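You operate a simulated robot arm through the tools that you are given. There is no shell and no other tool. Be economical: measure what you need, move in short steps, check, and stop when the job is done.

The job below is to be done with a simulated two-armed robot. You get a single attempt, and the scene is never put back.

TASK
Swap the fitted lamp for the white one and light it at 5.
Fine: 5 on the gold dial; switch the lamp base off before the swap; push the new lamp home; stand the old one on the bench. Set down upright: what you pick out.

Only the result counts: the job must be done as asked and must still hold three seconds after the hand-in. Knocking over, shifting, dropping, spilling or breaking anything else fails it.

THE ROBOT
Two 7-joint arms with fingered hands on one trunk, on a base that drives. Base frame: it is fixed to the floor where the robot stands at the start and does not move with it; the origin is under the middle of the robot, x ahead of it, y to its left, z up. Units: m, rad, N and s.
The left shoulder is at the start at [0.076, 0.182, 1.122], the right one opposite. With the tool pointing down near the work surface each hand reaches from about 0.44 to 0.84 m from the robot's upright axis, wherever it stands, measured 20 degrees to its own side. Places, roughly: build bench top [0.8, 1.1, 0.8]; gold dial of the white lamp base [0.5, 0.1, 0.9]; gold ring of the white lamp base [0.7, 0.1, 0.9]; switch of the white lamp base [0.5, 0.1, 0.9]. Payload 3.8 kg a hand.
Tool frame (each hand has its own): the origin (TCP) lies between the finger pads and is the grasp point; the fingertips stand 0.03 m ahead of it; z points along the fingers, y is the line along which they close. Largest opening 0.104 m; the body of the gripper starts 0.035 m behind the TCP. The gripper is a hand of 4 fingers: y runs from the thumb to the fingers, the wrist lies at [-0.017, -0.104, -0.178] in the tool frame, and closing takes about 1.5 s.
Orientation is that of the tool frame in the base frame, as [roll, pitch, yaw] about the fixed x, y, z axes, in that order (R = Rz(yaw) Ry(pitch) Rx(roll)). With the fingers straight down and the wrist toward the robot, the tool's x, y and z point along [0, 1, 0], [1, 0, 0] and [0, 0, -1] of the base frame.

THE INTERFACE
- The arms move only by the tool arm_command. It takes "left_deltas", "right_deltas" or both (then of equal length, played together; a hand with none holds still); each is text: rows parted by semicolons, each of 7 numbers parted by spaces: the shift along the tool's x, y, z in units of 30 mm (1.0 is 30 mm), then the turn, a rotation vector about the tool's x, y, z in units of 5 degrees (1.0 is 5 degrees), then the gripper command, from -1 (shut) to 1 (fully open), values between in proportion. In form: dx dy dz wx wy wz hand; .... A call has 1 to 8 rows; each row shifts and turns the commanded pose from where the row before left it, along the tool's axes as they then stand. A call with a number of a shift or a turn outside -1 to 1 is refused whole. A row lasts 0.2 s, in which the tool goes at most 0.05 m and 0.15 rad; a call with a longer step from one row to the next is refused whole, and so is a gripper value outside its range. Where a pose cannot be reached the arm comes as near as it can. A force on the tool above 90 N (or 10 N above the force at the start of the call, whichever is more), or a blocked arm, ends the call early, and 0.2 s more pass. The fingers move at their own pace (about 0.072 m/s each) and stop on an object; they squeeze with about 22 N. The grip force told is the motor's: it shows also when the fingers shut on nothing. Time passes only in rows, and 0.2 s behind the last, so rows that do not move let the fingers close. The reply holds the time, the measured pose of the TCP, the force on the tool along the base axes, the opening and the grip force, in the units named above and with some noise, with the torque about the TCP (base axes, N m) and any sound that the robot's microphone picked up.
- Cameras (640 x 400 px; columns grow to the right, rows downward): "scene" is now at [0.1668, 0.0353, 1.3129]; the picture's right is [0.38, -0.92, 0.00], its down [-0.43, -0.18, -0.88] and it looks along [0.82, 0.34, -0.47] (base axes); focal length 215 px, centre (320, 200). "left" rides on the left gripper at [-0.066, -0.09, -0.126] in its tool frame; the picture's right is [-0.78, -0.30, 0.56], its down [0.57, -0.70, 0.42] and it looks along [0.26, 0.65, 0.71] (tool axes); focal length 275 px, centre (320, 200). "right" rides on the right gripper at [0.066, -0.09, -0.126] in its tool frame; the picture's right is [-0.78, 0.30, -0.56], its down [-0.57, -0.70, 0.42] and it looks along [-0.27, 0.65, 0.71] (tool axes); focal length 275 px, centre (320, 200).
- camera(camera): a new picture of that camera. No time passes.
- move_column(by): slides the trunk up (or, below 0, down) by that many m; the arms and the scene camera ride with it, the base frame stays. It gives what a move gives, with no picture.
- steer(legs): drives the robot by 1 to 6 legs, each [ahead, left, turn to the left] in m, m and rad, along the robot's own axes; the way and the turn of a leg run together, so that a leg with both is an arc; at most 1.5 m and 3.142 rad a leg. The arms and the cameras ride along, it lands a little off, and it stops where it bumps. It gives what a move gives.
- hand_shape(shape, hand): the hand has 4 fingers and takes this shape, open, in about a second: jaw (thumb against the fingers, like two jaws); tri (thumb and two fingers); tip (a fingertip pinch); poke (one finger out to press); point (the index stretched); flat (the hand flat); cup (the hand cupped); fist (a fist). The gripper value then closes the fingers along that shape, each until it touches; the sizes above hold for jaw. It gives what a move gives, with no picture.
- head_to(pan, tilt): turns the head with the scene camera to pan (to the left, within 1.501 rad either way) and tilt (down, from -0.506 to 1.204), counted from straight ahead of the robot. It gives what a move gives.
- pixel_to_xyz(camera, pixels): for up to 12 pixels [column, row] of the newest picture of that camera ("zoom" is the newest enlarged one), the place [x, y, z] in the base frame of the surface seen there, good to about 0.003 m. No time passes.
- zoom(camera, box): a new picture of the part [left, top, right, bottom] of that camera's present view, enlarged. No time passes.
- hand_in(): hands the job in; it is judged then, once.

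Work in short steps. Measure before you move; look again where a grasp or a placing could have gone wrong, and mend it. You have 80 turns and 62 pictures in all, those below and enlarged ones among them. Open the grippers and draw the arms clear of the work before you hand the job in, unless the task says otherwise; then end with one line.

The tools are called after "Call:" by a JSON object that holds its "api" and its "payload". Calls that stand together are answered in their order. arm_command: Moves the arms, as the interface text tells. Its arguments: {"type":"object","properties":{"left_deltas":{"type":"string"},"right_deltas":{"type":"string"}},"required":[]} The other tools are called the same way: move_column (by) slides the trunk up or down; hand_shape (shape, hand) gives the hand a shape; steer (legs) drives the base; head_to (pan, tilt) turns the head that bears the scene camera; camera (camera) takes a picture; pixel_to_xyz (camera, pixels) gives the place of the surface under pixels of a picture; zoom (camera, box) takes an enlarged picture of a part of a camera's view; hand_in () hands the job in.

At the start:

```text
time: 0.0
left_position: [0.346, 0.4531, 1.2018]
left_tool_rot: [3.141, 0.0, 1.571]
left_ft_force: [0.5, -1.4, -0.6]
left_torque: [0.05, 0.01, 0.03]
left_grip_width: 0.1038
left_grip_force: 0.1
left_shape: jaw
right_position: [0.5263, 0.0153, 1.2406]
right_tool_rot: [-3.142, 0.001, 1.571]
right_ft_force: [-1.0, -0.4, 0.5]
right_torque: [-0.01, -0.01, -0.02]
right_grip_width: 0.1035
right_grip_force: 0.1
right_shape: jaw
trunk travel left (down, up): [-0.275, 0.481]
robot x, y, heading: [0.002, 0.0003, -0.004]
head pan, tilt: [0.393, 0.487]
```

scene: 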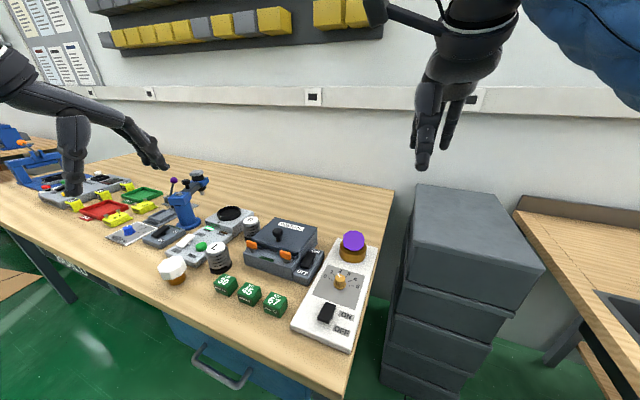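
right: 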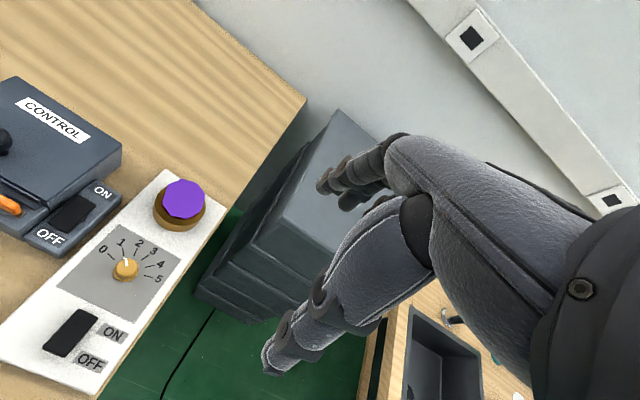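
left: 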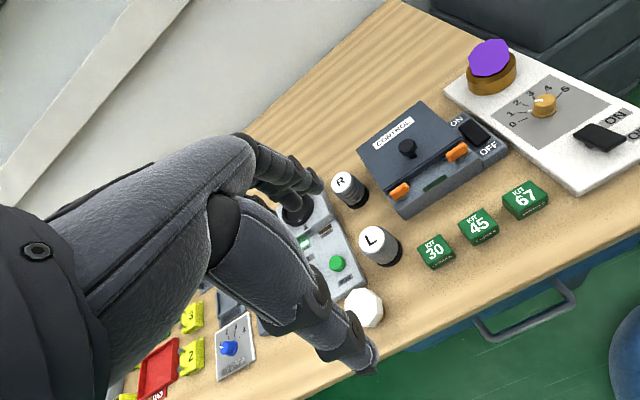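

The purple lamp sits in the gold ring at scene (352,245) and the white one on the bench at (173,268). I zoom in on both for detail.

Call:
{"api": "zoom", "payload": {"camera": "scene", "box": [270, 220, 400, 360]}}

Call:
{"api": "pixel_to_xyz", "payload": {"camera": "scene", "pixels": [[353, 238], [352, 258], [341, 280], [326, 312], [325, 320], [172, 264], [176, 280], [226, 285], [249, 294], [274, 303], [217, 256], [339, 308]]}}

Call:
{"api": "zoom", "payload": {"camera": "scene", "box": [130, 220, 250, 310]}}

```text
2.86 times, centred on (335, 290) of scene
```

zoom: 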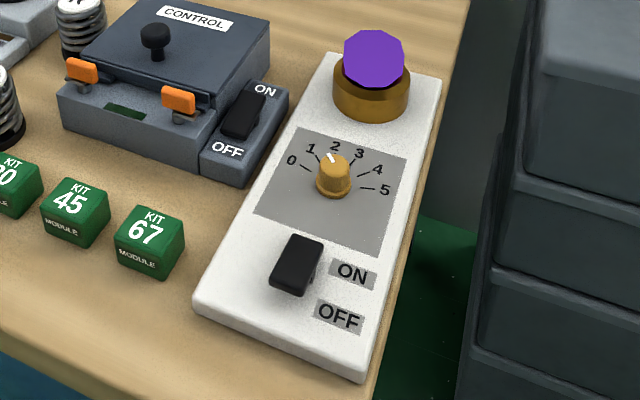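

```text
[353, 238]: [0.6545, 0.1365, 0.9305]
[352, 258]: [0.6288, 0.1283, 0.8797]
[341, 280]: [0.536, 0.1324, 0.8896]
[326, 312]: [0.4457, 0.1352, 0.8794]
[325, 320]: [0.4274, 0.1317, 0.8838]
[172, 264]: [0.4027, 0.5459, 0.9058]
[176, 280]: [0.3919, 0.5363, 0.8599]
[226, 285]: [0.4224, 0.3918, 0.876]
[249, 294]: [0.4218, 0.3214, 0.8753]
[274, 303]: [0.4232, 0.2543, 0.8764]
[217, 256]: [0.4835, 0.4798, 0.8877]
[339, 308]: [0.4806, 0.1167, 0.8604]
```

```text
4.44 times, centred on (190, 265) of scene
```

zoom: 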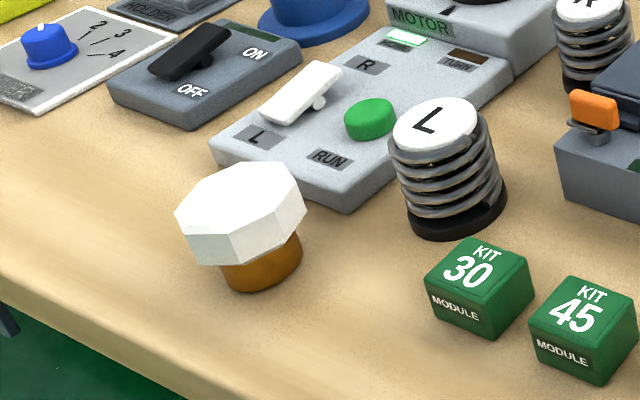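

The purple head looks evenly bright (probably lit), so the switch is likely ON. I zoom in on the switch and the lamp from the right hand camera.

Call:
{"api": "zoom", "payload": {"camera": "right", "box": [0, 160, 240, 400]}}

Call:
{"api": "zoom", "payload": {"camera": "scene", "box": [285, 290, 365, 350]}}

Call:
{"api": "pixel_to_xyz", "payload": {"camera": "zoom", "pixels": [[355, 100], [340, 130], [320, 160], [310, 190], [300, 215], [280, 250], [420, 180], [220, 200], [340, 230], [380, 130], [260, 150], [400, 240]]}}

```text
1.67 times, centred on (120, 280) of right
```

zoom: 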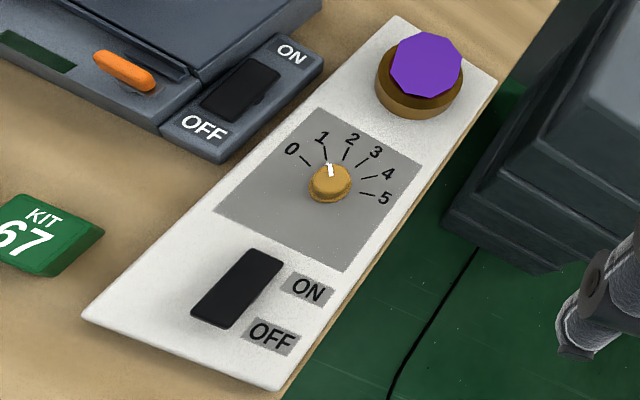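

```text
6.67 times, centred on (325, 320) of scene
```

zoom: 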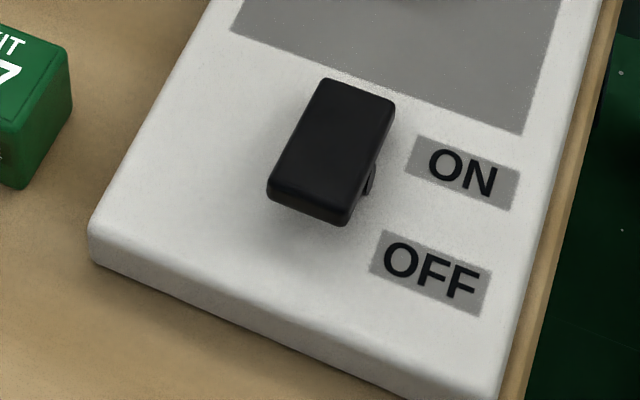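

```text
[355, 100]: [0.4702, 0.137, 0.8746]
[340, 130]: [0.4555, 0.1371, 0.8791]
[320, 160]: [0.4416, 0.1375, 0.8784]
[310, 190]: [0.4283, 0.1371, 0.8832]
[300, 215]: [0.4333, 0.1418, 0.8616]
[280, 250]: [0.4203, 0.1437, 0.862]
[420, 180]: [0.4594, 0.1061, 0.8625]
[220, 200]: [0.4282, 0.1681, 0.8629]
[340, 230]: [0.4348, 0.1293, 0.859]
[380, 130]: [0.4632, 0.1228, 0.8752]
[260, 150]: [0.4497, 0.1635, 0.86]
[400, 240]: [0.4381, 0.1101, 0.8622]
```

The far end of the rocker is low (z 0.874) and the near end is high (0.884), so it is ON. Next I measure both lamps and the bench.

Call:
{"api": "zoom", "payload": {"camera": "scene", "box": [322, 220, 386, 270]}}

Call:
{"api": "pixel_to_xyz", "payload": {"camera": "zoom", "pixels": [[310, 200], [310, 240], [310, 120], [310, 260], [230, 200], [400, 200], [310, 270], [310, 290], [210, 300], [400, 330], [310, 340], [310, 380]]}}

Call:
{"api": "zoom", "payload": {"camera": "scene", "box": [148, 245, 202, 290]}}

Call:
{"api": "pixel_to_xyz", "payload": {"camera": "zoom", "pixels": [[300, 130], [220, 160], [390, 130], [280, 220], [300, 80], [300, 180], [180, 200], [420, 200], [330, 290], [330, 330], [330, 370], [200, 330]]}}

```text
8.00 times, centred on (354, 245) of scene
```

zoom: 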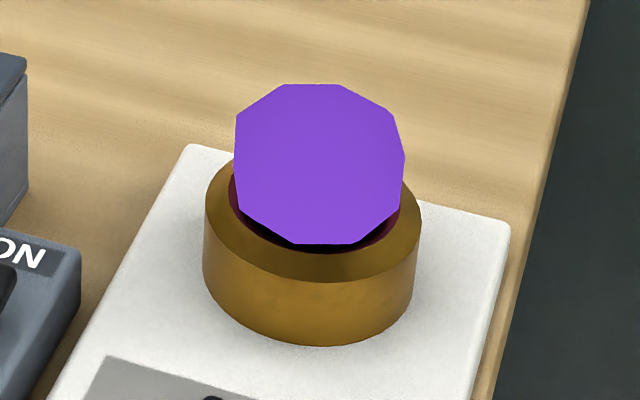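

```text
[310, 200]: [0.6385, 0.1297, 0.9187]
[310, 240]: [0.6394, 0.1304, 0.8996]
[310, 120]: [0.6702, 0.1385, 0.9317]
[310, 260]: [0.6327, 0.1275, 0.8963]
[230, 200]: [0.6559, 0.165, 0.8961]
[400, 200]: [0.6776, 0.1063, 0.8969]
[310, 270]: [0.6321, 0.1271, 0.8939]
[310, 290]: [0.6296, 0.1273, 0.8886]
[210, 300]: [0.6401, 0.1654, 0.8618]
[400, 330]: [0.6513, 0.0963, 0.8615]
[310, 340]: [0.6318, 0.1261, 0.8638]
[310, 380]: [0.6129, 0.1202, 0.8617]
```

```text
8.89 times, centred on (175, 268) of scene
```

zoom: 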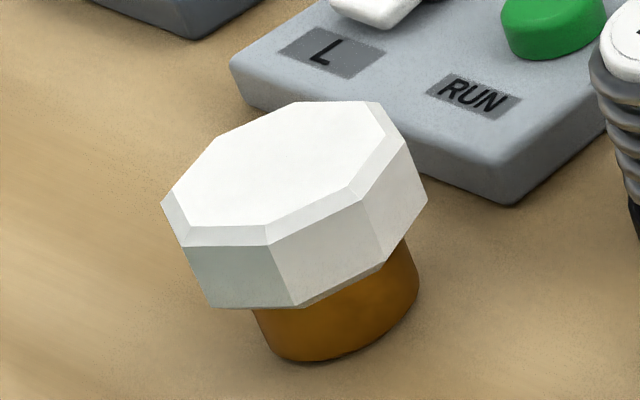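

```text
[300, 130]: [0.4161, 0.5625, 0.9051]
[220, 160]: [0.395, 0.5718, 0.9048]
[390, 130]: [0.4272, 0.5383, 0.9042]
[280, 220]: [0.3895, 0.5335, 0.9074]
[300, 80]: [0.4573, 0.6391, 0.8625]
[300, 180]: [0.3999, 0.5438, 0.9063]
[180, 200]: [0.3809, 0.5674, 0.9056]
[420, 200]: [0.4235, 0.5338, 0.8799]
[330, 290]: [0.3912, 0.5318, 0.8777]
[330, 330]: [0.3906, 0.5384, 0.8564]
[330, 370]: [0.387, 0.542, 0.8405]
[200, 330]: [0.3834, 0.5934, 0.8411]
```

Bench top is z 0.84, the white lamp centres near (0.405, 0.548) with its top at 0.906, and the purple lamp near (0.656, 0.133) with its top at 0.931. I shape the right hand for poking, turn the head towards the work and look at the finger.

Call:
{"api": "hand_shape", "payload": {"hand": "right", "shape": "poke"}}

Call:
{"api": "head_to", "payload": {"pan": 0.15, "tilt": 0.6}}

Call:
{"api": "camera", "payload": {"camera": "scene"}}

Call:
{"api": "camera", "payload": {"camera": "right"}}

```text
time: 0.9
left_position: [0.3463, 0.4533, 1.2025]
left_tool_rot: [-3.141, 0.001, 1.57]
left_ft_force: [-0.6, -1.7, 0.1]
left_torque: [0.01, -0.01, 0.07]
left_grip_width: 0.1035
left_grip_force: 0.1
left_shape: jaw
right_position: [0.5277, 0.0155, 1.2391]
right_tool_rot: [3.141, 0.001, 1.572]
right_ft_force: [-0.3, 0.4, 0.2]
right_torque: [0.0, 0.02, -0.03]
right_grip_width: 0.0
right_grip_force: 0.1
right_shape: poke
trunk travel left (down, up): [-0.275, 0.481]
robot x, y, heading: [0.0013, -0.0025, 0.002]
head pan, tilt: [0.393, 0.487]
```

```text
time: 1.7
left_position: [0.3455, 0.4544, 1.2025]
left_tool_rot: [-3.14, 0.0, 1.57]
left_ft_force: [0.0, 0.3, -0.6]
left_torque: [-0.02, -0.02, 0.04]
left_grip_width: 0.1034
left_grip_force: 0.0
left_shape: jaw
right_position: [0.5258, 0.0161, 1.2397]
right_tool_rot: [-3.141, 0.0, 1.57]
right_ft_force: [0.9, 0.6, -0.6]
right_torque: [0.05, -0.01, -0.01]
right_grip_width: 0.0
right_grip_force: 0.0
right_shape: poke
trunk travel left (down, up): [-0.275, 0.481]
robot x, y, heading: [0.0032, 0.0009, -0.001]
head pan, tilt: [0.15, 0.6]
```

```text
52 pictures are left
```

scene: 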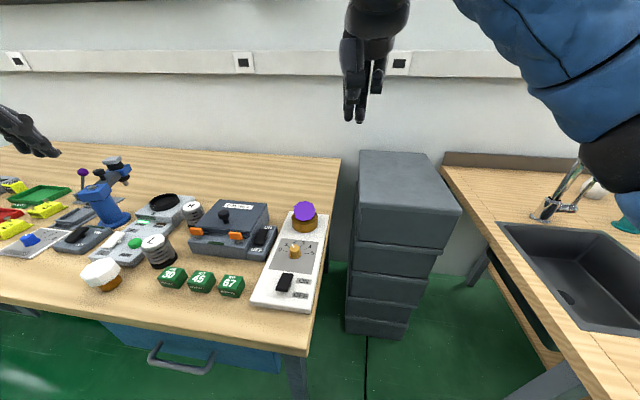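

```text
51 pictures are left
```

right: 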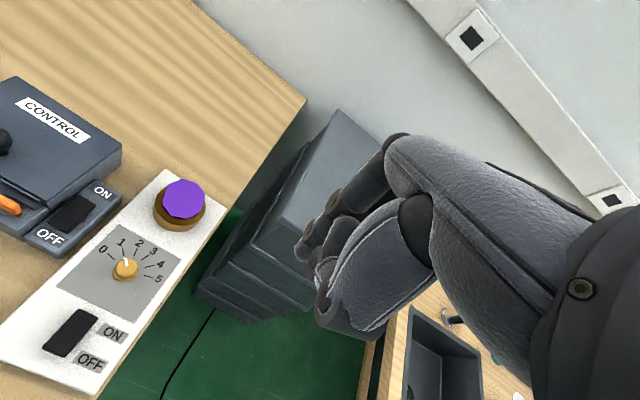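

The right hand is at scene (362,75). I zoom in and find the poking fingertip.

Call:
{"api": "zoom", "payload": {"camera": "scene", "box": [330, 50, 410, 130]}}

Call:
{"api": "pixel_to_xyz", "payload": {"camera": "scene", "pixels": [[358, 120], [360, 116], [348, 118], [349, 110], [364, 108], [378, 90]]}}

Call:
{"api": "pixel_to_xyz", "payload": {"camera": "right", "pixels": [[304, 250], [305, 242], [310, 228], [333, 200], [320, 258], [325, 290], [345, 310]]}}

```text
5.00 times, centred on (370, 90) of scene
```

zoom: 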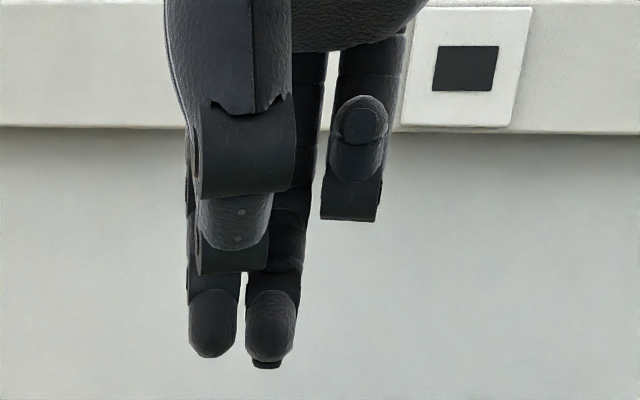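

```text
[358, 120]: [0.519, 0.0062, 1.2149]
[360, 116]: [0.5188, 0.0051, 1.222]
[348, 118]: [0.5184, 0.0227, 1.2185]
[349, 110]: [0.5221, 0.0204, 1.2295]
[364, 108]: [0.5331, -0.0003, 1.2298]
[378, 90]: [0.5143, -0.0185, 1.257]
```

```text
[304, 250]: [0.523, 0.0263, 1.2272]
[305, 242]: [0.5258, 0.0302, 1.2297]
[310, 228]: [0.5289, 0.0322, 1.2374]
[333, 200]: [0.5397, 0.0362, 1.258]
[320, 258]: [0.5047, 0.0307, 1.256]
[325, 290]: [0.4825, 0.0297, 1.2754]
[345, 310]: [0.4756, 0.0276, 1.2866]
```

Two fingertips stand out at about TCP + (-0.007, -0.002, -0.027). I bring the right hand above the near end of the rocker at (0.431, 0.135).

Call:
{"api": "arm_command", "payload": {"right_deltas": "0.504 -0.371 1 0 0 0 1;0.504 -0.371 1 0 0 0 1;0.504 -0.371 1 0 0 0 1;0.504 -0.371 1 0 0 0 1;0.504 -0.371 1 0 0 0 1;0.504 -0.371 1 0 0 0 1;0.504 -0.371 1 0 0 0 1;0.504 -0.371 1 0 0 0 1"}}

```text
time: 3.5
left_position: [0.3457, 0.4533, 1.2024]
left_tool_rot: [3.141, 0.0, 1.572]
left_ft_force: [-0.3, 0.4, -0.5]
left_torque: [0.01, 0.02, -0.01]
left_grip_width: 0.1035
left_grip_force: 0.2
left_shape: jaw
right_position: [0.4364, 0.1373, 1.0005]
right_tool_rot: [-3.141, 0.001, 1.57]
right_ft_force: [0.5, 0.0, -0.4]
right_torque: [-0.01, -0.01, 0.03]
right_grip_width: 0.0
right_grip_force: 0.2
right_shape: poke
trunk travel left (down, up): [-0.275, 0.481]
robot x, y, heading: [0.0019, 0.0017, -0.002]
head pan, tilt: [0.15, 0.6]
```

The right arm reached (0.436, 0.137, 1.000). I check the fingertip position against the switch.

Call:
{"api": "zoom", "payload": {"camera": "scene", "box": [240, 200, 340, 320]}}

Call:
{"api": "zoom", "payload": {"camera": "right", "box": [160, 120, 400, 360]}}

```text
3.33 times, centred on (290, 260) of scene
```

zoom: 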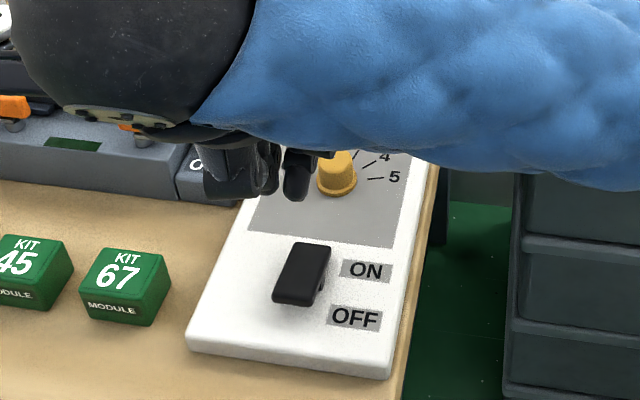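

```text
1.67 times, centred on (280, 240) of right
```

zoom: 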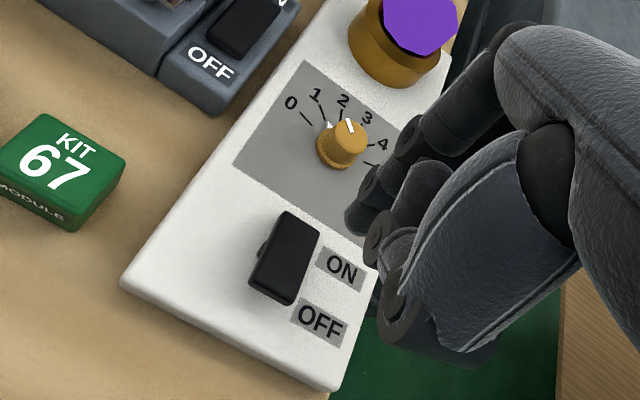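

I query the fingertip pixels in the zoomed right view and scene view.

Call:
{"api": "pixel_to_xyz", "payload": {"camera": "zoom", "pixels": [[352, 222], [350, 212], [372, 182], [372, 232], [380, 262], [385, 310], [284, 270], [300, 225]]}}

Call:
{"api": "pixel_to_xyz", "payload": {"camera": "scene", "pixels": [[328, 260], [329, 257], [320, 257], [309, 258]]}}

```text
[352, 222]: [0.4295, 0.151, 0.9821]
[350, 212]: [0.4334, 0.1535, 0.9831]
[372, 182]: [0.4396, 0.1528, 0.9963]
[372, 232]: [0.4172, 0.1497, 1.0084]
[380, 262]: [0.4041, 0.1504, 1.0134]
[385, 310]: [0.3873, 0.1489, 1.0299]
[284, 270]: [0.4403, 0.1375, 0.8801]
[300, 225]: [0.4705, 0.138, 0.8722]
```

```text
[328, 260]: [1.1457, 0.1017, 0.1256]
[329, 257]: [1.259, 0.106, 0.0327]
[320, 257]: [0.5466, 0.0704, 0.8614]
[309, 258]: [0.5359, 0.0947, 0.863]
```

The fingertips (z≈0.973) straddle the rocker's centreline at x≈0.431. I go down and press gently.

Call:
{"api": "arm_command", "payload": {"right_deltas": "0 0 0.9 0 0 0 1;0 0 0.9 0 0 0 1;0 0 0.6 0 0 0 1;0 0 0.3 0 0 0 1;0 0 0.2 0 0 0 1;0 0 0.2 0 0 0 1;0 0 0.2 0 0 0 1;0 0 0.15 0 0 0 1"}}

Call:
{"api": "zoom", "payload": {"camera": "scene", "box": [240, 200, 340, 320]}}

```text
time: 5.3
left_position: [0.3425, 0.4517, 1.2052]
left_tool_rot: [3.139, -0.002, 1.571]
left_ft_force: [-0.4, 0.4, 0.2]
left_torque: [0.02, -0.03, 0.02]
left_grip_width: 0.1037
left_grip_force: 0.0
left_shape: jaw
right_position: [0.439, 0.1342, 0.9023]
right_tool_rot: [3.127, -0.011, 1.57]
right_ft_force: [3.5, -6.7, 51.0]
right_torque: [-0.06, -0.12, -0.01]
right_grip_width: 0.0002
right_grip_force: 0.0
right_shape: poke
trunk travel left (down, up): [-0.275, 0.481]
robot x, y, heading: [0.0055, 0.002, -0.002]
head pan, tilt: [0.15, 0.6]
```

```text
3.33 times, centred on (290, 260) of scene
```

zoom: 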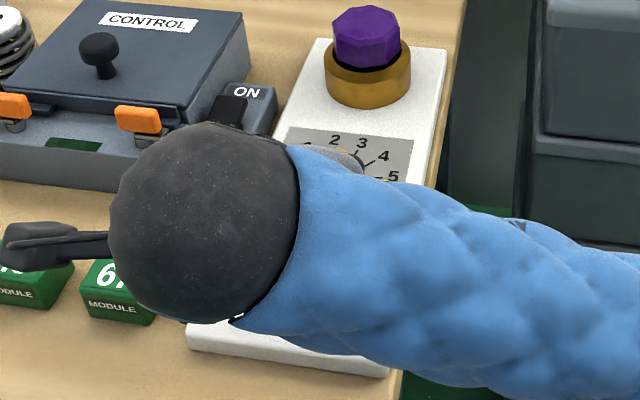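

The purple head is now shaded, so the lamp is off. I raise the right hand straight up and look.

Call:
{"api": "arm_command", "payload": {"right_deltas": "0 0 -0.5 0 0 0 1;0 0 -1 0 0 0 1;0 0 -1 0 0 0 1;0 0 -1 0 0 0 1;0 0 -1 0 0 0 1;-1 0 -1 0 0 0 1;-1 0 -1 0 0 0 1;-1 0 -1 0 0 0 1"}}

Call:
{"api": "arm_command", "payload": {"right_deltas": "-1 0 -0.5 0 0 0 1;-1 0 -0.5 0 0 0 1;-1 0 -0.5 0 0 0 1;-1 0 0 0 0 0 1;-1 0 0 0 0 0 1;-1 0 0 0 0 0 1"}}

Call:
{"api": "camera", "payload": {"camera": "scene"}}

Call:
{"api": "zoom", "payload": {"camera": "scene", "box": [240, 190, 340, 320]}}

```text
time: 7.1
left_position: [0.3461, 0.4533, 1.2023]
left_tool_rot: [3.141, 0.0, 1.571]
left_ft_force: [-0.2, 0.6, 0.2]
left_torque: [-0.02, 0.0, 0.0]
left_grip_width: 0.1035
left_grip_force: 0.0
left_shape: jaw
right_position: [0.4379, 0.0459, 1.1206]
right_tool_rot: [3.141, 0.0, 1.572]
right_ft_force: [-0.2, -0.2, -0.1]
right_torque: [0.01, 0.0, -0.02]
right_grip_width: 0.0
right_grip_force: 0.0
right_shape: poke
trunk travel left (down, up): [-0.275, 0.481]
robot x, y, heading: [0.0006, 0.0041, 0.002]
head pan, tilt: [0.15, 0.6]
```

```text
time: 8.5
left_position: [0.3455, 0.4517, 1.2017]
left_tool_rot: [-3.141, 0.0, 1.57]
left_ft_force: [-0.6, -0.7, -0.4]
left_torque: [-0.01, -0.01, 0.0]
left_grip_width: 0.1035
left_grip_force: 0.1
left_shape: jaw
right_position: [0.4374, -0.1334, 1.165]
right_tool_rot: [3.14, -0.001, 1.568]
right_ft_force: [0.0, -1.2, 0.5]
right_torque: [-0.01, 0.01, 0.01]
right_grip_width: 0.0
right_grip_force: 0.1
right_shape: poke
trunk travel left (down, up): [-0.275, 0.481]
robot x, y, heading: [-0.0001, -0.0026, 0.004]
head pan, tilt: [0.15, 0.6]
```

```text
46 pictures are left
```

scene: 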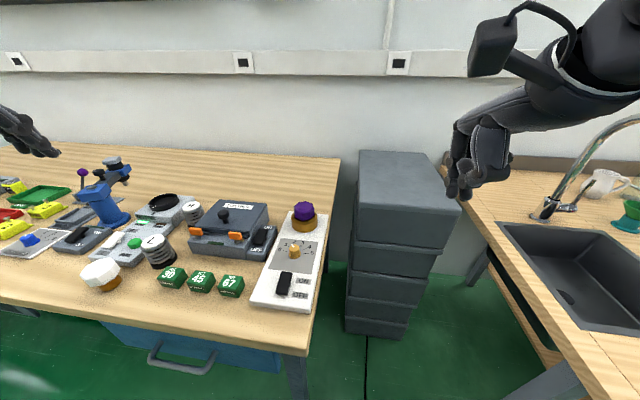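

```text
3.08 times, centred on (290, 255) of scene
```

zoom: 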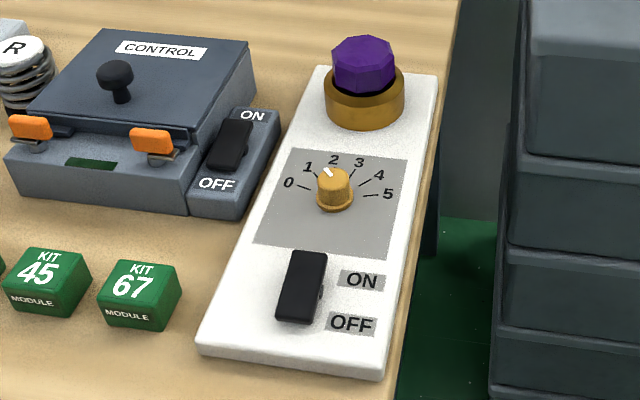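

The switch is now down at the OFF side. I measure the purple head more closely to get its centre and flat directions.

Call:
{"api": "zoom", "payload": {"camera": "scene", "box": [280, 192, 328, 240]}}

Call:
{"api": "pixel_to_xyz", "payload": {"camera": "zoom", "pixels": [[320, 180], [320, 140], [320, 110], [200, 190], [190, 170], [440, 180], [435, 150], [280, 200], [320, 240], [200, 270], [440, 270], [320, 290]]}}

```text
8.33 times, centred on (304, 216) of scene
```

zoom: 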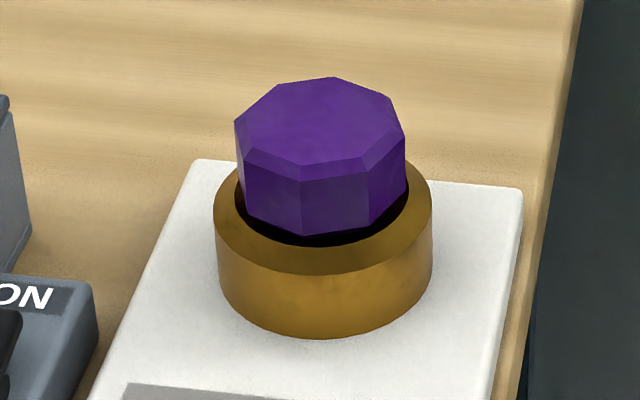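

```text
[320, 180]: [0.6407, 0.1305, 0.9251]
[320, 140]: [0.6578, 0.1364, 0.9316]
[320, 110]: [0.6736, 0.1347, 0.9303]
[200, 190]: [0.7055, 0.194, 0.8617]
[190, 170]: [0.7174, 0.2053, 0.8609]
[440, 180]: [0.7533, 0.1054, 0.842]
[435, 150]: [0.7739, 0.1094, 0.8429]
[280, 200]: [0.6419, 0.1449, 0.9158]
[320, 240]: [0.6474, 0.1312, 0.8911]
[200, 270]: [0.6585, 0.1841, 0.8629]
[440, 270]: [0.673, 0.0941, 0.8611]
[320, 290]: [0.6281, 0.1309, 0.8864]
```

The purple lamp is centred near (0.665, 0.134), with flats turned about 22° to the base axes. I bring the left hand over it and check the bench area behind for a free spot.

Call:
{"api": "pixel_to_xyz", "payload": {"camera": "scene", "pixels": [[268, 202], [275, 192], [285, 185], [262, 198], [310, 180], [300, 190], [290, 175], [333, 170]]}}

Call:
{"api": "arm_command", "payload": {"left_deltas": "-1 1 0.3 0 0 0 1;-1 1 0.3 0 0 0 1;-1 1 0.3 0 0 0 1;-1 1 0.3 0 0 0 1;-1 1 0.3 0 0 0 1;-1 1 0.3 0 0 0 1;-1 1 0.3 0 0 0 1;-1 1 0.3 0 0 0 1"}}

Call:
{"api": "arm_command", "payload": {"left_deltas": "-0.88 0.88 0.4 0 0 0 1;-0.88 0.88 0.4 0 0 0 1;-0.88 0.88 0.4 0 0 0 1;0 0 0.6 0 0 1 1;0 0 0.6 0 0 1 1;0 0 0.6 0 0 1 1;0 0 0.6 0 0 1 1;0 0 0.6 0 0 0.5 1"}}

Call:
{"api": "zoom", "payload": {"camera": "scene", "box": [240, 110, 360, 260]}}

Call:
{"api": "camera", "payload": {"camera": "left"}}

```text
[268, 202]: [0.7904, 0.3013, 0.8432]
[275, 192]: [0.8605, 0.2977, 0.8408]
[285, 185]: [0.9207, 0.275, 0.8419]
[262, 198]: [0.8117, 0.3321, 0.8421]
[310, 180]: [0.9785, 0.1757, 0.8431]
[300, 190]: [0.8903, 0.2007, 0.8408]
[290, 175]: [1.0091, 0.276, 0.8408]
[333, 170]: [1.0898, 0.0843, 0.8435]
```

```text
time: 10.3
left_position: [0.5879, 0.2124, 1.1304]
left_tool_rot: [-3.14, 0.002, 1.572]
left_ft_force: [0.0, -0.1, 0.4]
left_torque: [-0.02, 0.01, 0.01]
left_grip_width: 0.1039
left_grip_force: 0.0
left_shape: jaw
right_position: [0.4397, -0.1322, 1.1647]
right_tool_rot: [3.14, -0.001, 1.572]
right_ft_force: [1.2, -0.5, 0.1]
right_torque: [0.03, 0.0, 0.03]
right_grip_width: 0.0001
right_grip_force: 0.1
right_shape: poke
trunk travel left (down, up): [-0.275, 0.481]
robot x, y, heading: [0.0015, 0.0023, -0.004]
head pan, tilt: [0.15, 0.6]
```

```text
time: 12.1
left_position: [0.6393, 0.1693, 1.0162]
left_tool_rot: [-3.141, -0.001, 1.177]
left_ft_force: [-0.2, 0.0, 0.2]
left_torque: [0.0, 0.01, -0.01]
left_grip_width: 0.1038
left_grip_force: 0.1
left_shape: jaw
left hand out of reach, approached as far as the arm can: row 2, 3
right_position: [0.4385, -0.132, 1.1663]
right_tool_rot: [-3.141, 0.001, 1.57]
right_ft_force: [0.4, 0.5, 0.0]
right_torque: [0.01, -0.01, 0.0]
right_grip_width: 0.0001
right_grip_force: 0.2
right_shape: poke
trunk travel left (down, up): [-0.275, 0.481]
robot x, y, heading: [-0.002, -0.0002, 0.003]
head pan, tilt: [0.15, 0.6]
```

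```text
2.67 times, centred on (300, 185) of scene
```

zoom: 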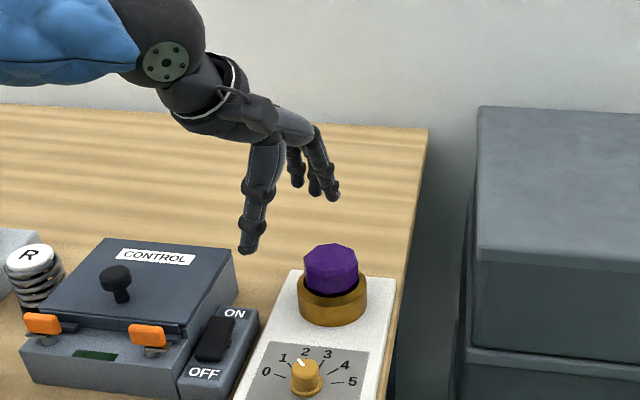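

```text
42 pictures are left
```

left: 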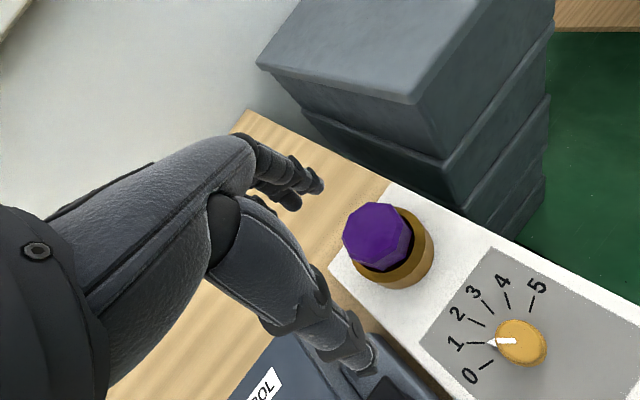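

Pixel checks show bare bench behind at (0.79–0.89, 0.2–0.3). The left hand stopped short at (0.639, 0.169), so I try to finish the move from here.

Call:
{"api": "arm_command", "payload": {"left_deltas": "-0.37 0.62 0 0 0 0 1;-0.37 0.62 0 0 0 0 1;0 0 0 0 0 0 1"}}

```text
time: 12.9
left_position: [0.6582, 0.1404, 1.0178]
left_tool_rot: [3.14, 0.002, 1.179]
left_ft_force: [-0.3, -0.7, 0.3]
left_torque: [0.0, 0.0, 0.0]
left_grip_width: 0.1036
left_grip_force: 0.1
left_shape: jaw
left hand out of reach, approached as far as the arm can: row 2
right_position: [0.4376, -0.1327, 1.1666]
right_tool_rot: [-3.141, 0.001, 1.572]
right_ft_force: [0.7, 0.1, 0.1]
right_torque: [-0.03, 0.0, -0.01]
right_grip_width: 0.0
right_grip_force: 0.0
right_shape: poke
trunk travel left (down, up): [-0.275, 0.481]
robot x, y, heading: [0.0006, -0.0008, 0.002]
head pan, tilt: [0.15, 0.6]
```

This spot is right at the left arm's limit. I lift the hand and turn the robot 0.25 rad to the right so that the lamp lies well to the left arm's side.

Call:
{"api": "arm_command", "payload": {"left_deltas": "0 -1 -1 0 0 0 1;0 -1 -1 0 0 0 1;0 -1 -1 0 0 0 1"}}

Call:
{"api": "steer", "payload": {"legs": [[0, 0, -0.25]]}}

```text
time: 13.7
left_position: [0.5753, 0.1741, 1.1078]
left_tool_rot: [3.14, 0.0, 1.178]
left_ft_force: [-0.1, -0.5, -0.1]
left_torque: [0.0, 0.02, 0.02]
left_grip_width: 0.1038
left_grip_force: 0.1
left_shape: jaw
right_position: [0.4358, -0.1315, 1.1668]
right_tool_rot: [3.14, -0.001, 1.571]
right_ft_force: [-0.3, 0.5, -0.4]
right_torque: [-0.02, -0.02, 0.0]
right_grip_width: 0.0
right_grip_force: 0.1
right_shape: poke
trunk travel left (down, up): [-0.275, 0.481]
robot x, y, heading: [0.0023, 0.0018, 0.0]
head pan, tilt: [0.15, 0.6]
```

```text
time: 14.9
left_position: [0.602, 0.0248, 1.1063]
left_tool_rot: [-3.139, 0.0, 0.926]
left_ft_force: [0.3, -0.6, 0.0]
left_torque: [0.04, -0.02, -0.01]
left_grip_width: 0.1038
left_grip_force: 0.1
left_shape: jaw
right_position: [0.391, -0.2387, 1.1662]
right_tool_rot: [3.14, 0.0, 1.318]
right_ft_force: [-0.1, 0.6, 0.5]
right_torque: [0.01, 0.04, 0.02]
right_grip_width: 0.0
right_grip_force: 0.1
right_shape: poke
trunk travel left (down, up): [-0.275, 0.481]
robot x, y, heading: [0.0004, -0.0025, -0.258]
head pan, tilt: [0.15, 0.6]
```

Now the left hand is at (0.602, 0.025, 1.106) with yaw 0.926. I turn it to yaw 1.178 and move it above the purple lamp.

Call:
{"api": "arm_command", "payload": {"left_deltas": "0 0 0 0 0 -0.963 1;0 0 0 0 0 -0.963 1;0 0 0 0 0 -0.963 1;0.832 0.11 0.707 0 0 0 1;0.832 0.11 0.707 0 0 0 1;0.832 0.11 0.707 0 0 0 1;0.832 0.11 0.707 0 0 0 1;0.832 0.11 0.707 0 0 0 1"}}

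Call:
{"api": "camera", "payload": {"camera": "left"}}

Call:
{"api": "camera", "payload": {"camera": "scene"}}

```text
time: 16.7
left_position: [0.666, 0.134, 1.0]
left_tool_rot: [3.141, 0.001, 1.175]
left_ft_force: [0.5, 0.0, 0.0]
left_torque: [0.01, 0.03, 0.03]
left_grip_width: 0.1038
left_grip_force: 0.0
left_shape: jaw
right_position: [0.3917, -0.2366, 1.1661]
right_tool_rot: [-3.141, 0.0, 1.319]
right_ft_force: [-0.2, 0.4, 0.6]
right_torque: [0.0, 0.0, -0.01]
right_grip_width: 0.0
right_grip_force: 0.1
right_shape: poke
trunk travel left (down, up): [-0.275, 0.481]
robot x, y, heading: [0.0013, -0.0017, -0.255]
head pan, tilt: [0.15, 0.6]
```

```text
41 pictures are left
```

left: 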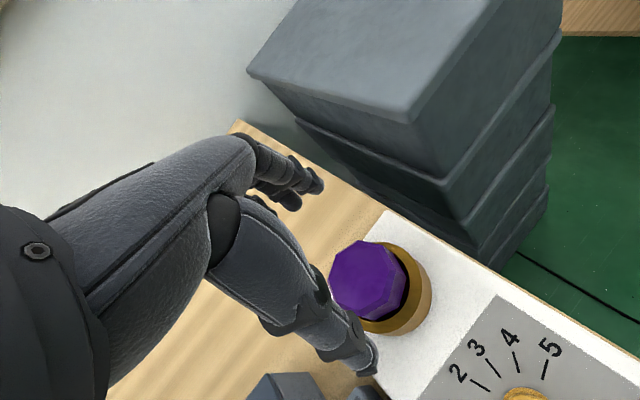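

```text
40 pictures are left
```

scene: 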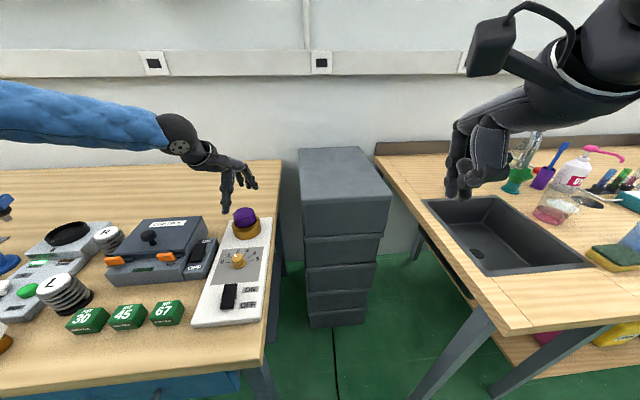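

In place. From the left view I check the lamp head's outline (top face around (368,278)).

Call:
{"api": "pixel_to_xyz", "payload": {"camera": "left", "pixels": [[366, 276], [360, 243], [385, 250], [402, 275], [395, 305], [372, 315], [335, 300], [334, 265], [405, 282], [425, 300]]}}

Call:
{"api": "zoom", "payload": {"camera": "left", "box": [300, 210, 460, 350]}}

```text
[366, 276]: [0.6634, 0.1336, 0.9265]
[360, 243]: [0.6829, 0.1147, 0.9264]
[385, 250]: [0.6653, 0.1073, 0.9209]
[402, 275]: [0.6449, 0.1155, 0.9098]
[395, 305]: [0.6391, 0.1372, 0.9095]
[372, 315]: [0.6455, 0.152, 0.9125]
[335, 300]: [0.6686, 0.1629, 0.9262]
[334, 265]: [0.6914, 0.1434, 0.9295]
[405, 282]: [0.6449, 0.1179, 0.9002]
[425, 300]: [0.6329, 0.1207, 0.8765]
```

```text
2.86 times, centred on (380, 280) of left
```

zoom: 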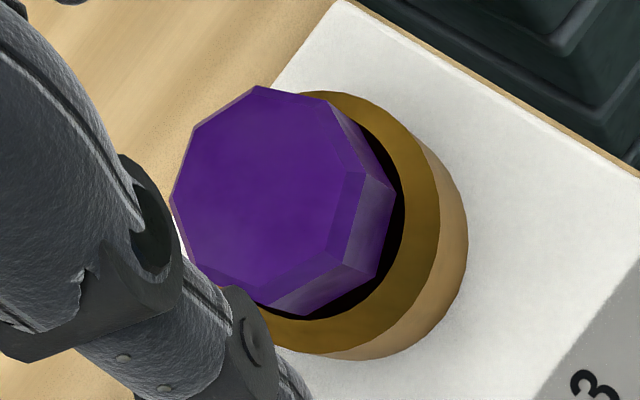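

The head is centred at about (0.665, 0.135), right under the TCP. I descend to z 0.932 and close.

Call:
{"api": "arm_command", "payload": {"left_deltas": "0 0 0.8 0 0 0 1;0 0 0.8 0 0 0 1;0 0 0.45 0 0 0 1;0 0 0.22 0 0 0 1;0 0 0 0 0 0 1"}}

Call:
{"api": "arm_command", "payload": {"left_deltas": "0 0 0 0 0 0 -1;0 0 0 0 0 0 -1;0 0 0 0 0 0 -1;0 0 0 0 0 0 -1;0 0 0 0 0 0 -1;0 0 0 0 0 0 -1;0 0 0 0 0 0 -1"}}

Call:
{"api": "zoom", "payload": {"camera": "left", "box": [240, 150, 480, 390]}}

```text
time: 17.9
left_position: [0.6655, 0.134, 0.9313]
left_tool_rot: [3.14, 0.001, 1.176]
left_ft_force: [-1.1, -1.0, 0.3]
left_torque: [0.01, -0.02, 0.01]
left_grip_width: 0.1038
left_grip_force: 0.0
left_shape: jaw
right_position: [0.3919, -0.2368, 1.1656]
right_tool_rot: [-3.141, 0.001, 1.318]
right_ft_force: [0.3, -0.8, 0.2]
right_torque: [0.01, 0.05, -0.01]
right_grip_width: 0.0
right_grip_force: 0.0
right_shape: poke
trunk travel left (down, up): [-0.275, 0.481]
robot x, y, heading: [-0.0058, -0.0011, -0.258]
head pan, tilt: [0.15, 0.6]
```

```text
time: 19.5
left_position: [0.6646, 0.1336, 0.932]
left_tool_rot: [-3.141, -0.001, 1.179]
left_ft_force: [0.6, 0.0, 0.0]
left_torque: [0.01, 0.0, -0.01]
left_grip_width: 0.0541
left_grip_force: 22.2
left_shape: jaw
right_position: [0.3908, -0.2375, 1.1647]
right_tool_rot: [3.141, 0.0, 1.317]
right_ft_force: [-1.2, -0.4, 0.2]
right_torque: [0.01, -0.03, 0.02]
right_grip_width: 0.0001
right_grip_force: 0.0
right_shape: poke
trunk travel left (down, up): [-0.275, 0.481]
robot x, y, heading: [0.0007, -0.0001, -0.254]
head pan, tilt: [0.15, 0.6]
```

```text
1.67 times, centred on (360, 270) of left
```

zoom: 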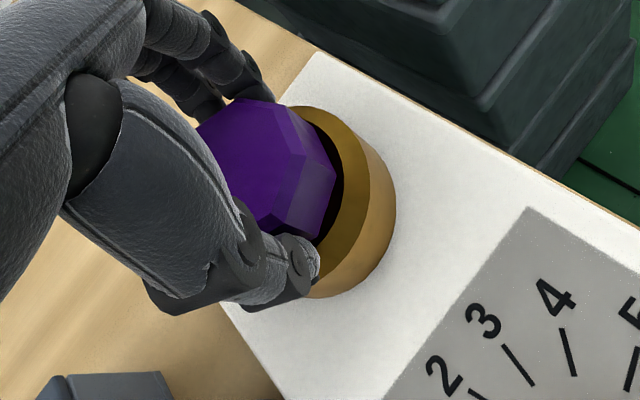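

The head is gripped (width 0.054, 22 N). I pull it straight up gently.

Call:
{"api": "arm_command", "payload": {"left_deltas": "0 0 -0.2 0 0 0 -1;0 0 -0.3 0 0 0 -1;0 0 -0.5 0 0 0 -1;0 0 -0.7 0 0 0 -1;0 0 -0.8 0 0 0 -1;0 0 -0.5 0 0 0 -1"}}

Call:
{"api": "zoom", "payload": {"camera": "scene", "box": [190, 140, 310, 290]}}

```text
time: 20.9
left_position: [0.665, 0.1326, 1.0214]
left_tool_rot: [3.141, 0.001, 1.177]
left_ft_force: [0.2, 0.6, -1.5]
left_torque: [-0.01, 0.0, -0.02]
left_grip_width: 0.0538
left_grip_force: 21.8
left_shape: jaw
right_position: [0.3903, -0.2374, 1.1655]
right_tool_rot: [-3.14, -0.001, 1.319]
right_ft_force: [0.6, -0.4, 0.4]
right_torque: [0.0, -0.03, -0.01]
right_grip_width: 0.0
right_grip_force: 0.1
right_shape: poke
trunk travel left (down, up): [-0.275, 0.481]
robot x, y, heading: [0.0009, -0.0025, -0.255]
head pan, tilt: [0.15, 0.6]
```

```text
2.67 times, centred on (250, 215) of scene
```

zoom: 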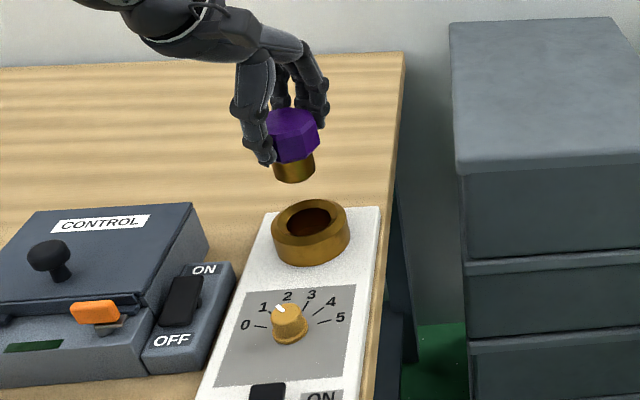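

The lamp came out cleanly. I carry it to the free bench at about (0.765, 0.22), staying high, and query the ring rim.

Call:
{"api": "pixel_to_xyz", "payload": {"camera": "zoom", "pixels": [[310, 203], [345, 225], [311, 245], [277, 232], [310, 215], [318, 222], [272, 290], [300, 155], [284, 310]]}}

Call:
{"api": "arm_command", "payload": {"left_deltas": "0.99 0.49 0 0 0 0 -1;0.99 0.49 0 0 0 0 -1;0.99 0.49 0 0 0 0 -1;0.99 0.49 0 0 0 0 -1;0 0 0.9 0 0 0 -1;0 0 0.9 0 0 0 -1;0 0 0.9 0 0 0 -1;0 0 0.3 0 0 0 -1"}}

Call:
{"api": "zoom", "payload": {"camera": "scene", "box": [190, 130, 310, 250]}}

```text
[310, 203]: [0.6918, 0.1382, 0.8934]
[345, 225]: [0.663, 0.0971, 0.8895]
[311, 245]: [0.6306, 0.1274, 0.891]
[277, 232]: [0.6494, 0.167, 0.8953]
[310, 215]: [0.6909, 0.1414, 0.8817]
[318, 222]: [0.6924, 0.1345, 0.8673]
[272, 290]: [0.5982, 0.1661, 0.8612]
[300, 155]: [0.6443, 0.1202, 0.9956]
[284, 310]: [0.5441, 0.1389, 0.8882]
```

```text
time: 22.7
left_position: [0.7655, 0.2197, 0.932]
left_tool_rot: [3.142, -0.001, 1.179]
left_ft_force: [-0.2, -0.3, -0.9]
left_torque: [0.01, 0.02, 0.01]
left_grip_width: 0.0539
left_grip_force: 21.6
left_shape: jaw
right_position: [0.3921, -0.2371, 1.1648]
right_tool_rot: [3.141, -0.001, 1.318]
right_ft_force: [1.1, -0.2, 0.2]
right_torque: [-0.04, 0.0, -0.03]
right_grip_width: 0.0
right_grip_force: 0.1
right_shape: poke
trunk travel left (down, up): [-0.275, 0.481]
robot x, y, heading: [-0.0015, -0.0037, -0.254]
head pan, tilt: [0.15, 0.6]
```

```text
3.33 times, centred on (250, 190) of scene
```

zoom: 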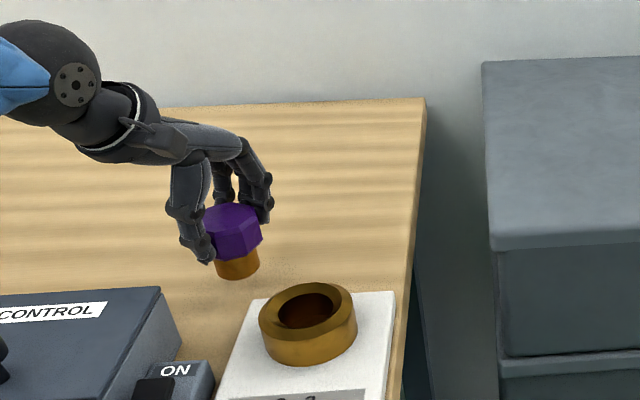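

Above the free spot at z 0.932. I lower in small steps until it touches (expected TCP z ≈ 0.907).

Call:
{"api": "arm_command", "payload": {"left_deltas": "0 0 0.3 0 0 0 -1;0 0 0.3 0 0 0 -1;0 0 0.1 0 0 0 -1;0 0 0.05 0 0 0 -1;0 0 0.05 0 0 0 -1;0 0 0 0 0 0 -1"}}

```text
time: 24.1
left_position: [0.7663, 0.2219, 0.9076]
left_tool_rot: [3.141, 0.0, 1.179]
left_ft_force: [-0.3, -0.4, -0.7]
left_torque: [-0.02, 0.01, 0.0]
left_grip_width: 0.0538
left_grip_force: 22.1
left_shape: jaw
right_position: [0.3908, -0.2373, 1.166]
right_tool_rot: [-3.141, 0.001, 1.319]
right_ft_force: [0.0, -0.3, -0.4]
right_torque: [0.01, 0.02, -0.02]
right_grip_width: 0.0002
right_grip_force: 0.1
right_shape: poke
trunk travel left (down, up): [-0.275, 0.481]
robot x, y, heading: [0.0023, 0.0023, -0.254]
head pan, tilt: [0.15, 0.6]
```

No contact yet at 0.9076; I go on in 1 mm steps.

Call:
{"api": "arm_command", "payload": {"left_deltas": "0 0 0.04 0 0 0 -1;0 0 0.04 0 0 0 -1;0 0 0.04 0 0 0 -1;0 0 0 0 0 0 -1"}}

Call:
{"api": "zoom", "payload": {"camera": "scene", "box": [210, 150, 290, 230]}}

```text
time: 25.1
left_position: [0.7646, 0.2198, 0.9058]
left_tool_rot: [3.135, -0.001, 1.18]
left_ft_force: [1.0, 1.0, 10.0]
left_torque: [-0.01, -0.05, 0.03]
left_grip_width: 0.0541
left_grip_force: 22.2
left_shape: jaw
right_position: [0.3901, -0.2375, 1.1659]
right_tool_rot: [3.14, 0.001, 1.317]
right_ft_force: [-0.7, -0.2, -0.2]
right_torque: [0.01, 0.02, -0.02]
right_grip_width: 0.0
right_grip_force: 0.1
right_shape: poke
trunk travel left (down, up): [-0.275, 0.481]
robot x, y, heading: [0.0004, 0.0015, -0.252]
head pan, tilt: [0.15, 0.6]
```

```text
5.00 times, centred on (250, 190) of scene
```

zoom: 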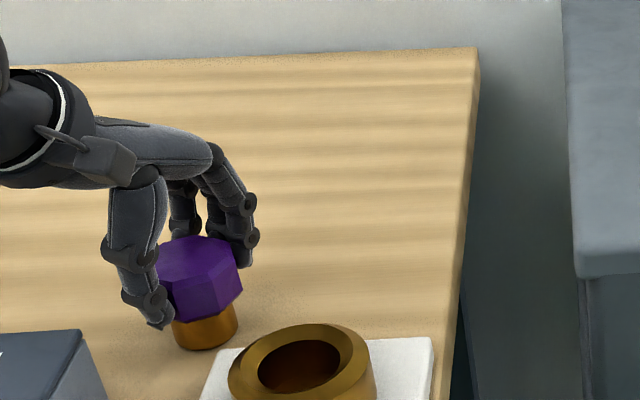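

Contact with 10 N; the lamp stands on the bench. I open only part way (the control box corner is near) and rise.

Call:
{"api": "arm_command", "payload": {"left_deltas": "0 0 -0.03 0 0 0 0.35;0 0 0 0 0 0 0.35;0 0 0 0 0 0 0.35;0 0 0 0 0 0 0.35;0 0 -0.5 0 0 0 0.35;0 0 -1 0 0 0 0.35;0 0 -1 0 0 0 0.35;0 0 -1 0 0 0 0.35"}}

Call:
{"api": "zoom", "payload": {"camera": "scene", "box": [210, 150, 290, 230]}}

```text
time: 26.9
left_position: [0.762, 0.2208, 1.0105]
left_tool_rot: [-3.141, 0.0, 1.177]
left_ft_force: [-0.2, 0.2, -0.9]
left_torque: [0.02, -0.04, -0.01]
left_grip_width: 0.0697
left_grip_force: 0.1
left_shape: jaw
right_position: [0.3913, -0.2382, 1.1665]
right_tool_rot: [-3.14, 0.0, 1.319]
right_ft_force: [0.0, 0.0, 0.2]
right_torque: [0.0, 0.02, -0.04]
right_grip_width: 0.0
right_grip_force: 0.2
right_shape: poke
trunk travel left (down, up): [-0.275, 0.481]
robot x, y, heading: [0.0012, -0.0, -0.252]
head pan, tilt: [0.15, 0.6]
```

```text
5.00 times, centred on (250, 190) of scene
```

zoom: 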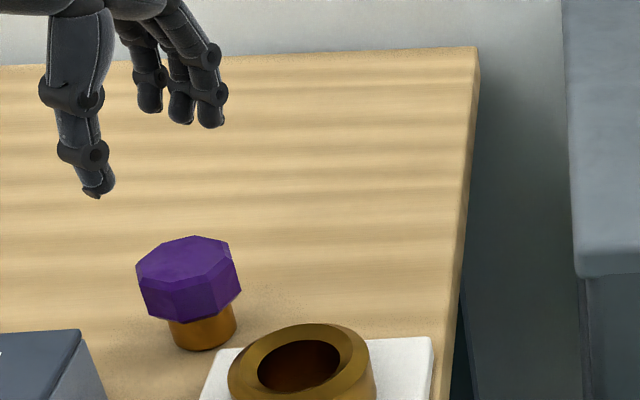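

The purple lamp stands upright. I raise and draw back the left hand, then turn the robot back to heading 0 to fetch the white lamp.

Call:
{"api": "arm_command", "payload": {"left_deltas": "0 -1 -1 0 0 0 1;0 -1 -1 0 0 0 1;0 -1 -1 0 0 0 1;0 -1 -1 0 0 0 1;0 -1 -1 0 0 0 1"}}

Call:
{"api": "steer", "payload": {"legs": [[0, 0, 0.252]]}}

```text
time: 28.1
left_position: [0.6233, 0.2794, 1.1622]
left_tool_rot: [3.14, 0.0, 1.175]
left_ft_force: [-0.1, 0.7, 0.4]
left_torque: [-0.02, 0.0, 0.03]
left_grip_width: 0.1041
left_grip_force: 0.0
left_shape: jaw
right_position: [0.3901, -0.2364, 1.1671]
right_tool_rot: [3.141, 0.001, 1.318]
right_ft_force: [-0.6, -0.3, -0.2]
right_torque: [-0.03, 0.0, 0.03]
right_grip_width: 0.0
right_grip_force: 0.1
right_shape: poke
trunk travel left (down, up): [-0.275, 0.481]
robot x, y, heading: [-0.001, -0.0019, -0.251]
head pan, tilt: [0.15, 0.6]
```

```text
time: 29.4
left_position: [0.5363, 0.4252, 1.1618]
left_tool_rot: [-3.141, 0.001, 1.428]
left_ft_force: [0.0, -0.4, 0.2]
left_torque: [0.01, -0.02, 0.0]
left_grip_width: 0.1035
left_grip_force: 0.1
left_shape: jaw
right_position: [0.4372, -0.1322, 1.166]
right_tool_rot: [-3.141, 0.001, 1.566]
right_ft_force: [0.3, 0.9, 0.3]
right_torque: [-0.03, -0.04, -0.02]
right_grip_width: 0.0
right_grip_force: 0.1
right_shape: poke
trunk travel left (down, up): [-0.275, 0.481]
robot x, y, heading: [0.0027, -0.0002, -0.001]
head pan, tilt: [0.15, 0.6]
```

Next I move the left hand above the white lamp at (0.405, 0.548) and look.

Call:
{"api": "arm_command", "payload": {"left_deltas": "0.688 -0.98 0.9 0 0 0 1;0.688 -0.98 0.9 0 0 0 1;0.688 -0.98 0.9 0 0 0 1;0.688 -0.98 0.9 0 0 0 1;0.688 -0.98 0.9 0 0 0 1;0 0 0 0 0 0 1"}}

Call:
{"api": "head_to", "payload": {"pan": 0.6, "tilt": 0.75}}

Call:
{"api": "camera", "payload": {"camera": "left"}}

Call:
{"api": "camera", "payload": {"camera": "scene"}}

```text
time: 30.8
left_position: [0.4045, 0.5491, 1.0243]
left_tool_rot: [-3.141, -0.002, 1.427]
left_ft_force: [0.2, -0.4, 0.5]
left_torque: [0.03, -0.05, -0.03]
left_grip_width: 0.1039
left_grip_force: 0.0
left_shape: jaw
right_position: [0.4375, -0.1337, 1.1656]
right_tool_rot: [-3.141, -0.001, 1.567]
right_ft_force: [0.2, 0.5, 0.8]
right_torque: [0.01, 0.0, 0.03]
right_grip_width: 0.0001
right_grip_force: 0.0
right_shape: poke
trunk travel left (down, up): [-0.275, 0.481]
robot x, y, heading: [-0.0, -0.0017, -0.005]
head pan, tilt: [0.15, 0.6]
```

```text
time: 31.7
left_position: [0.4054, 0.5501, 1.0248]
left_tool_rot: [-3.141, -0.001, 1.428]
left_ft_force: [0.7, -0.9, 0.7]
left_torque: [-0.01, -0.04, 0.0]
left_grip_width: 0.1037
left_grip_force: 0.1
left_shape: jaw
right_position: [0.4375, -0.1329, 1.1662]
right_tool_rot: [3.14, -0.001, 1.568]
right_ft_force: [0.4, -0.3, -0.8]
right_torque: [0.0, 0.03, 0.03]
right_grip_width: 0.0
right_grip_force: 0.1
right_shape: poke
trunk travel left (down, up): [-0.275, 0.481]
robot x, y, heading: [0.0015, -0.0019, -0.002]
head pan, tilt: [0.6, 0.75]
```

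```text
33 pictures are left
```

left: 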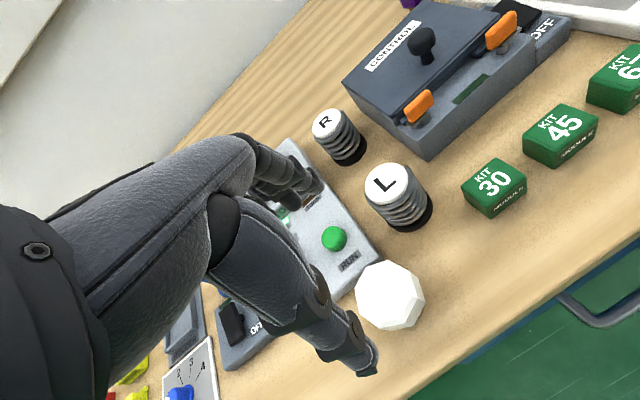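

```text
32 pictures are left
```

scene: 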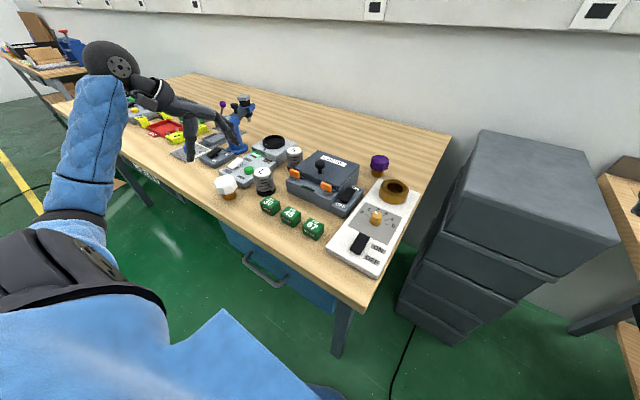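

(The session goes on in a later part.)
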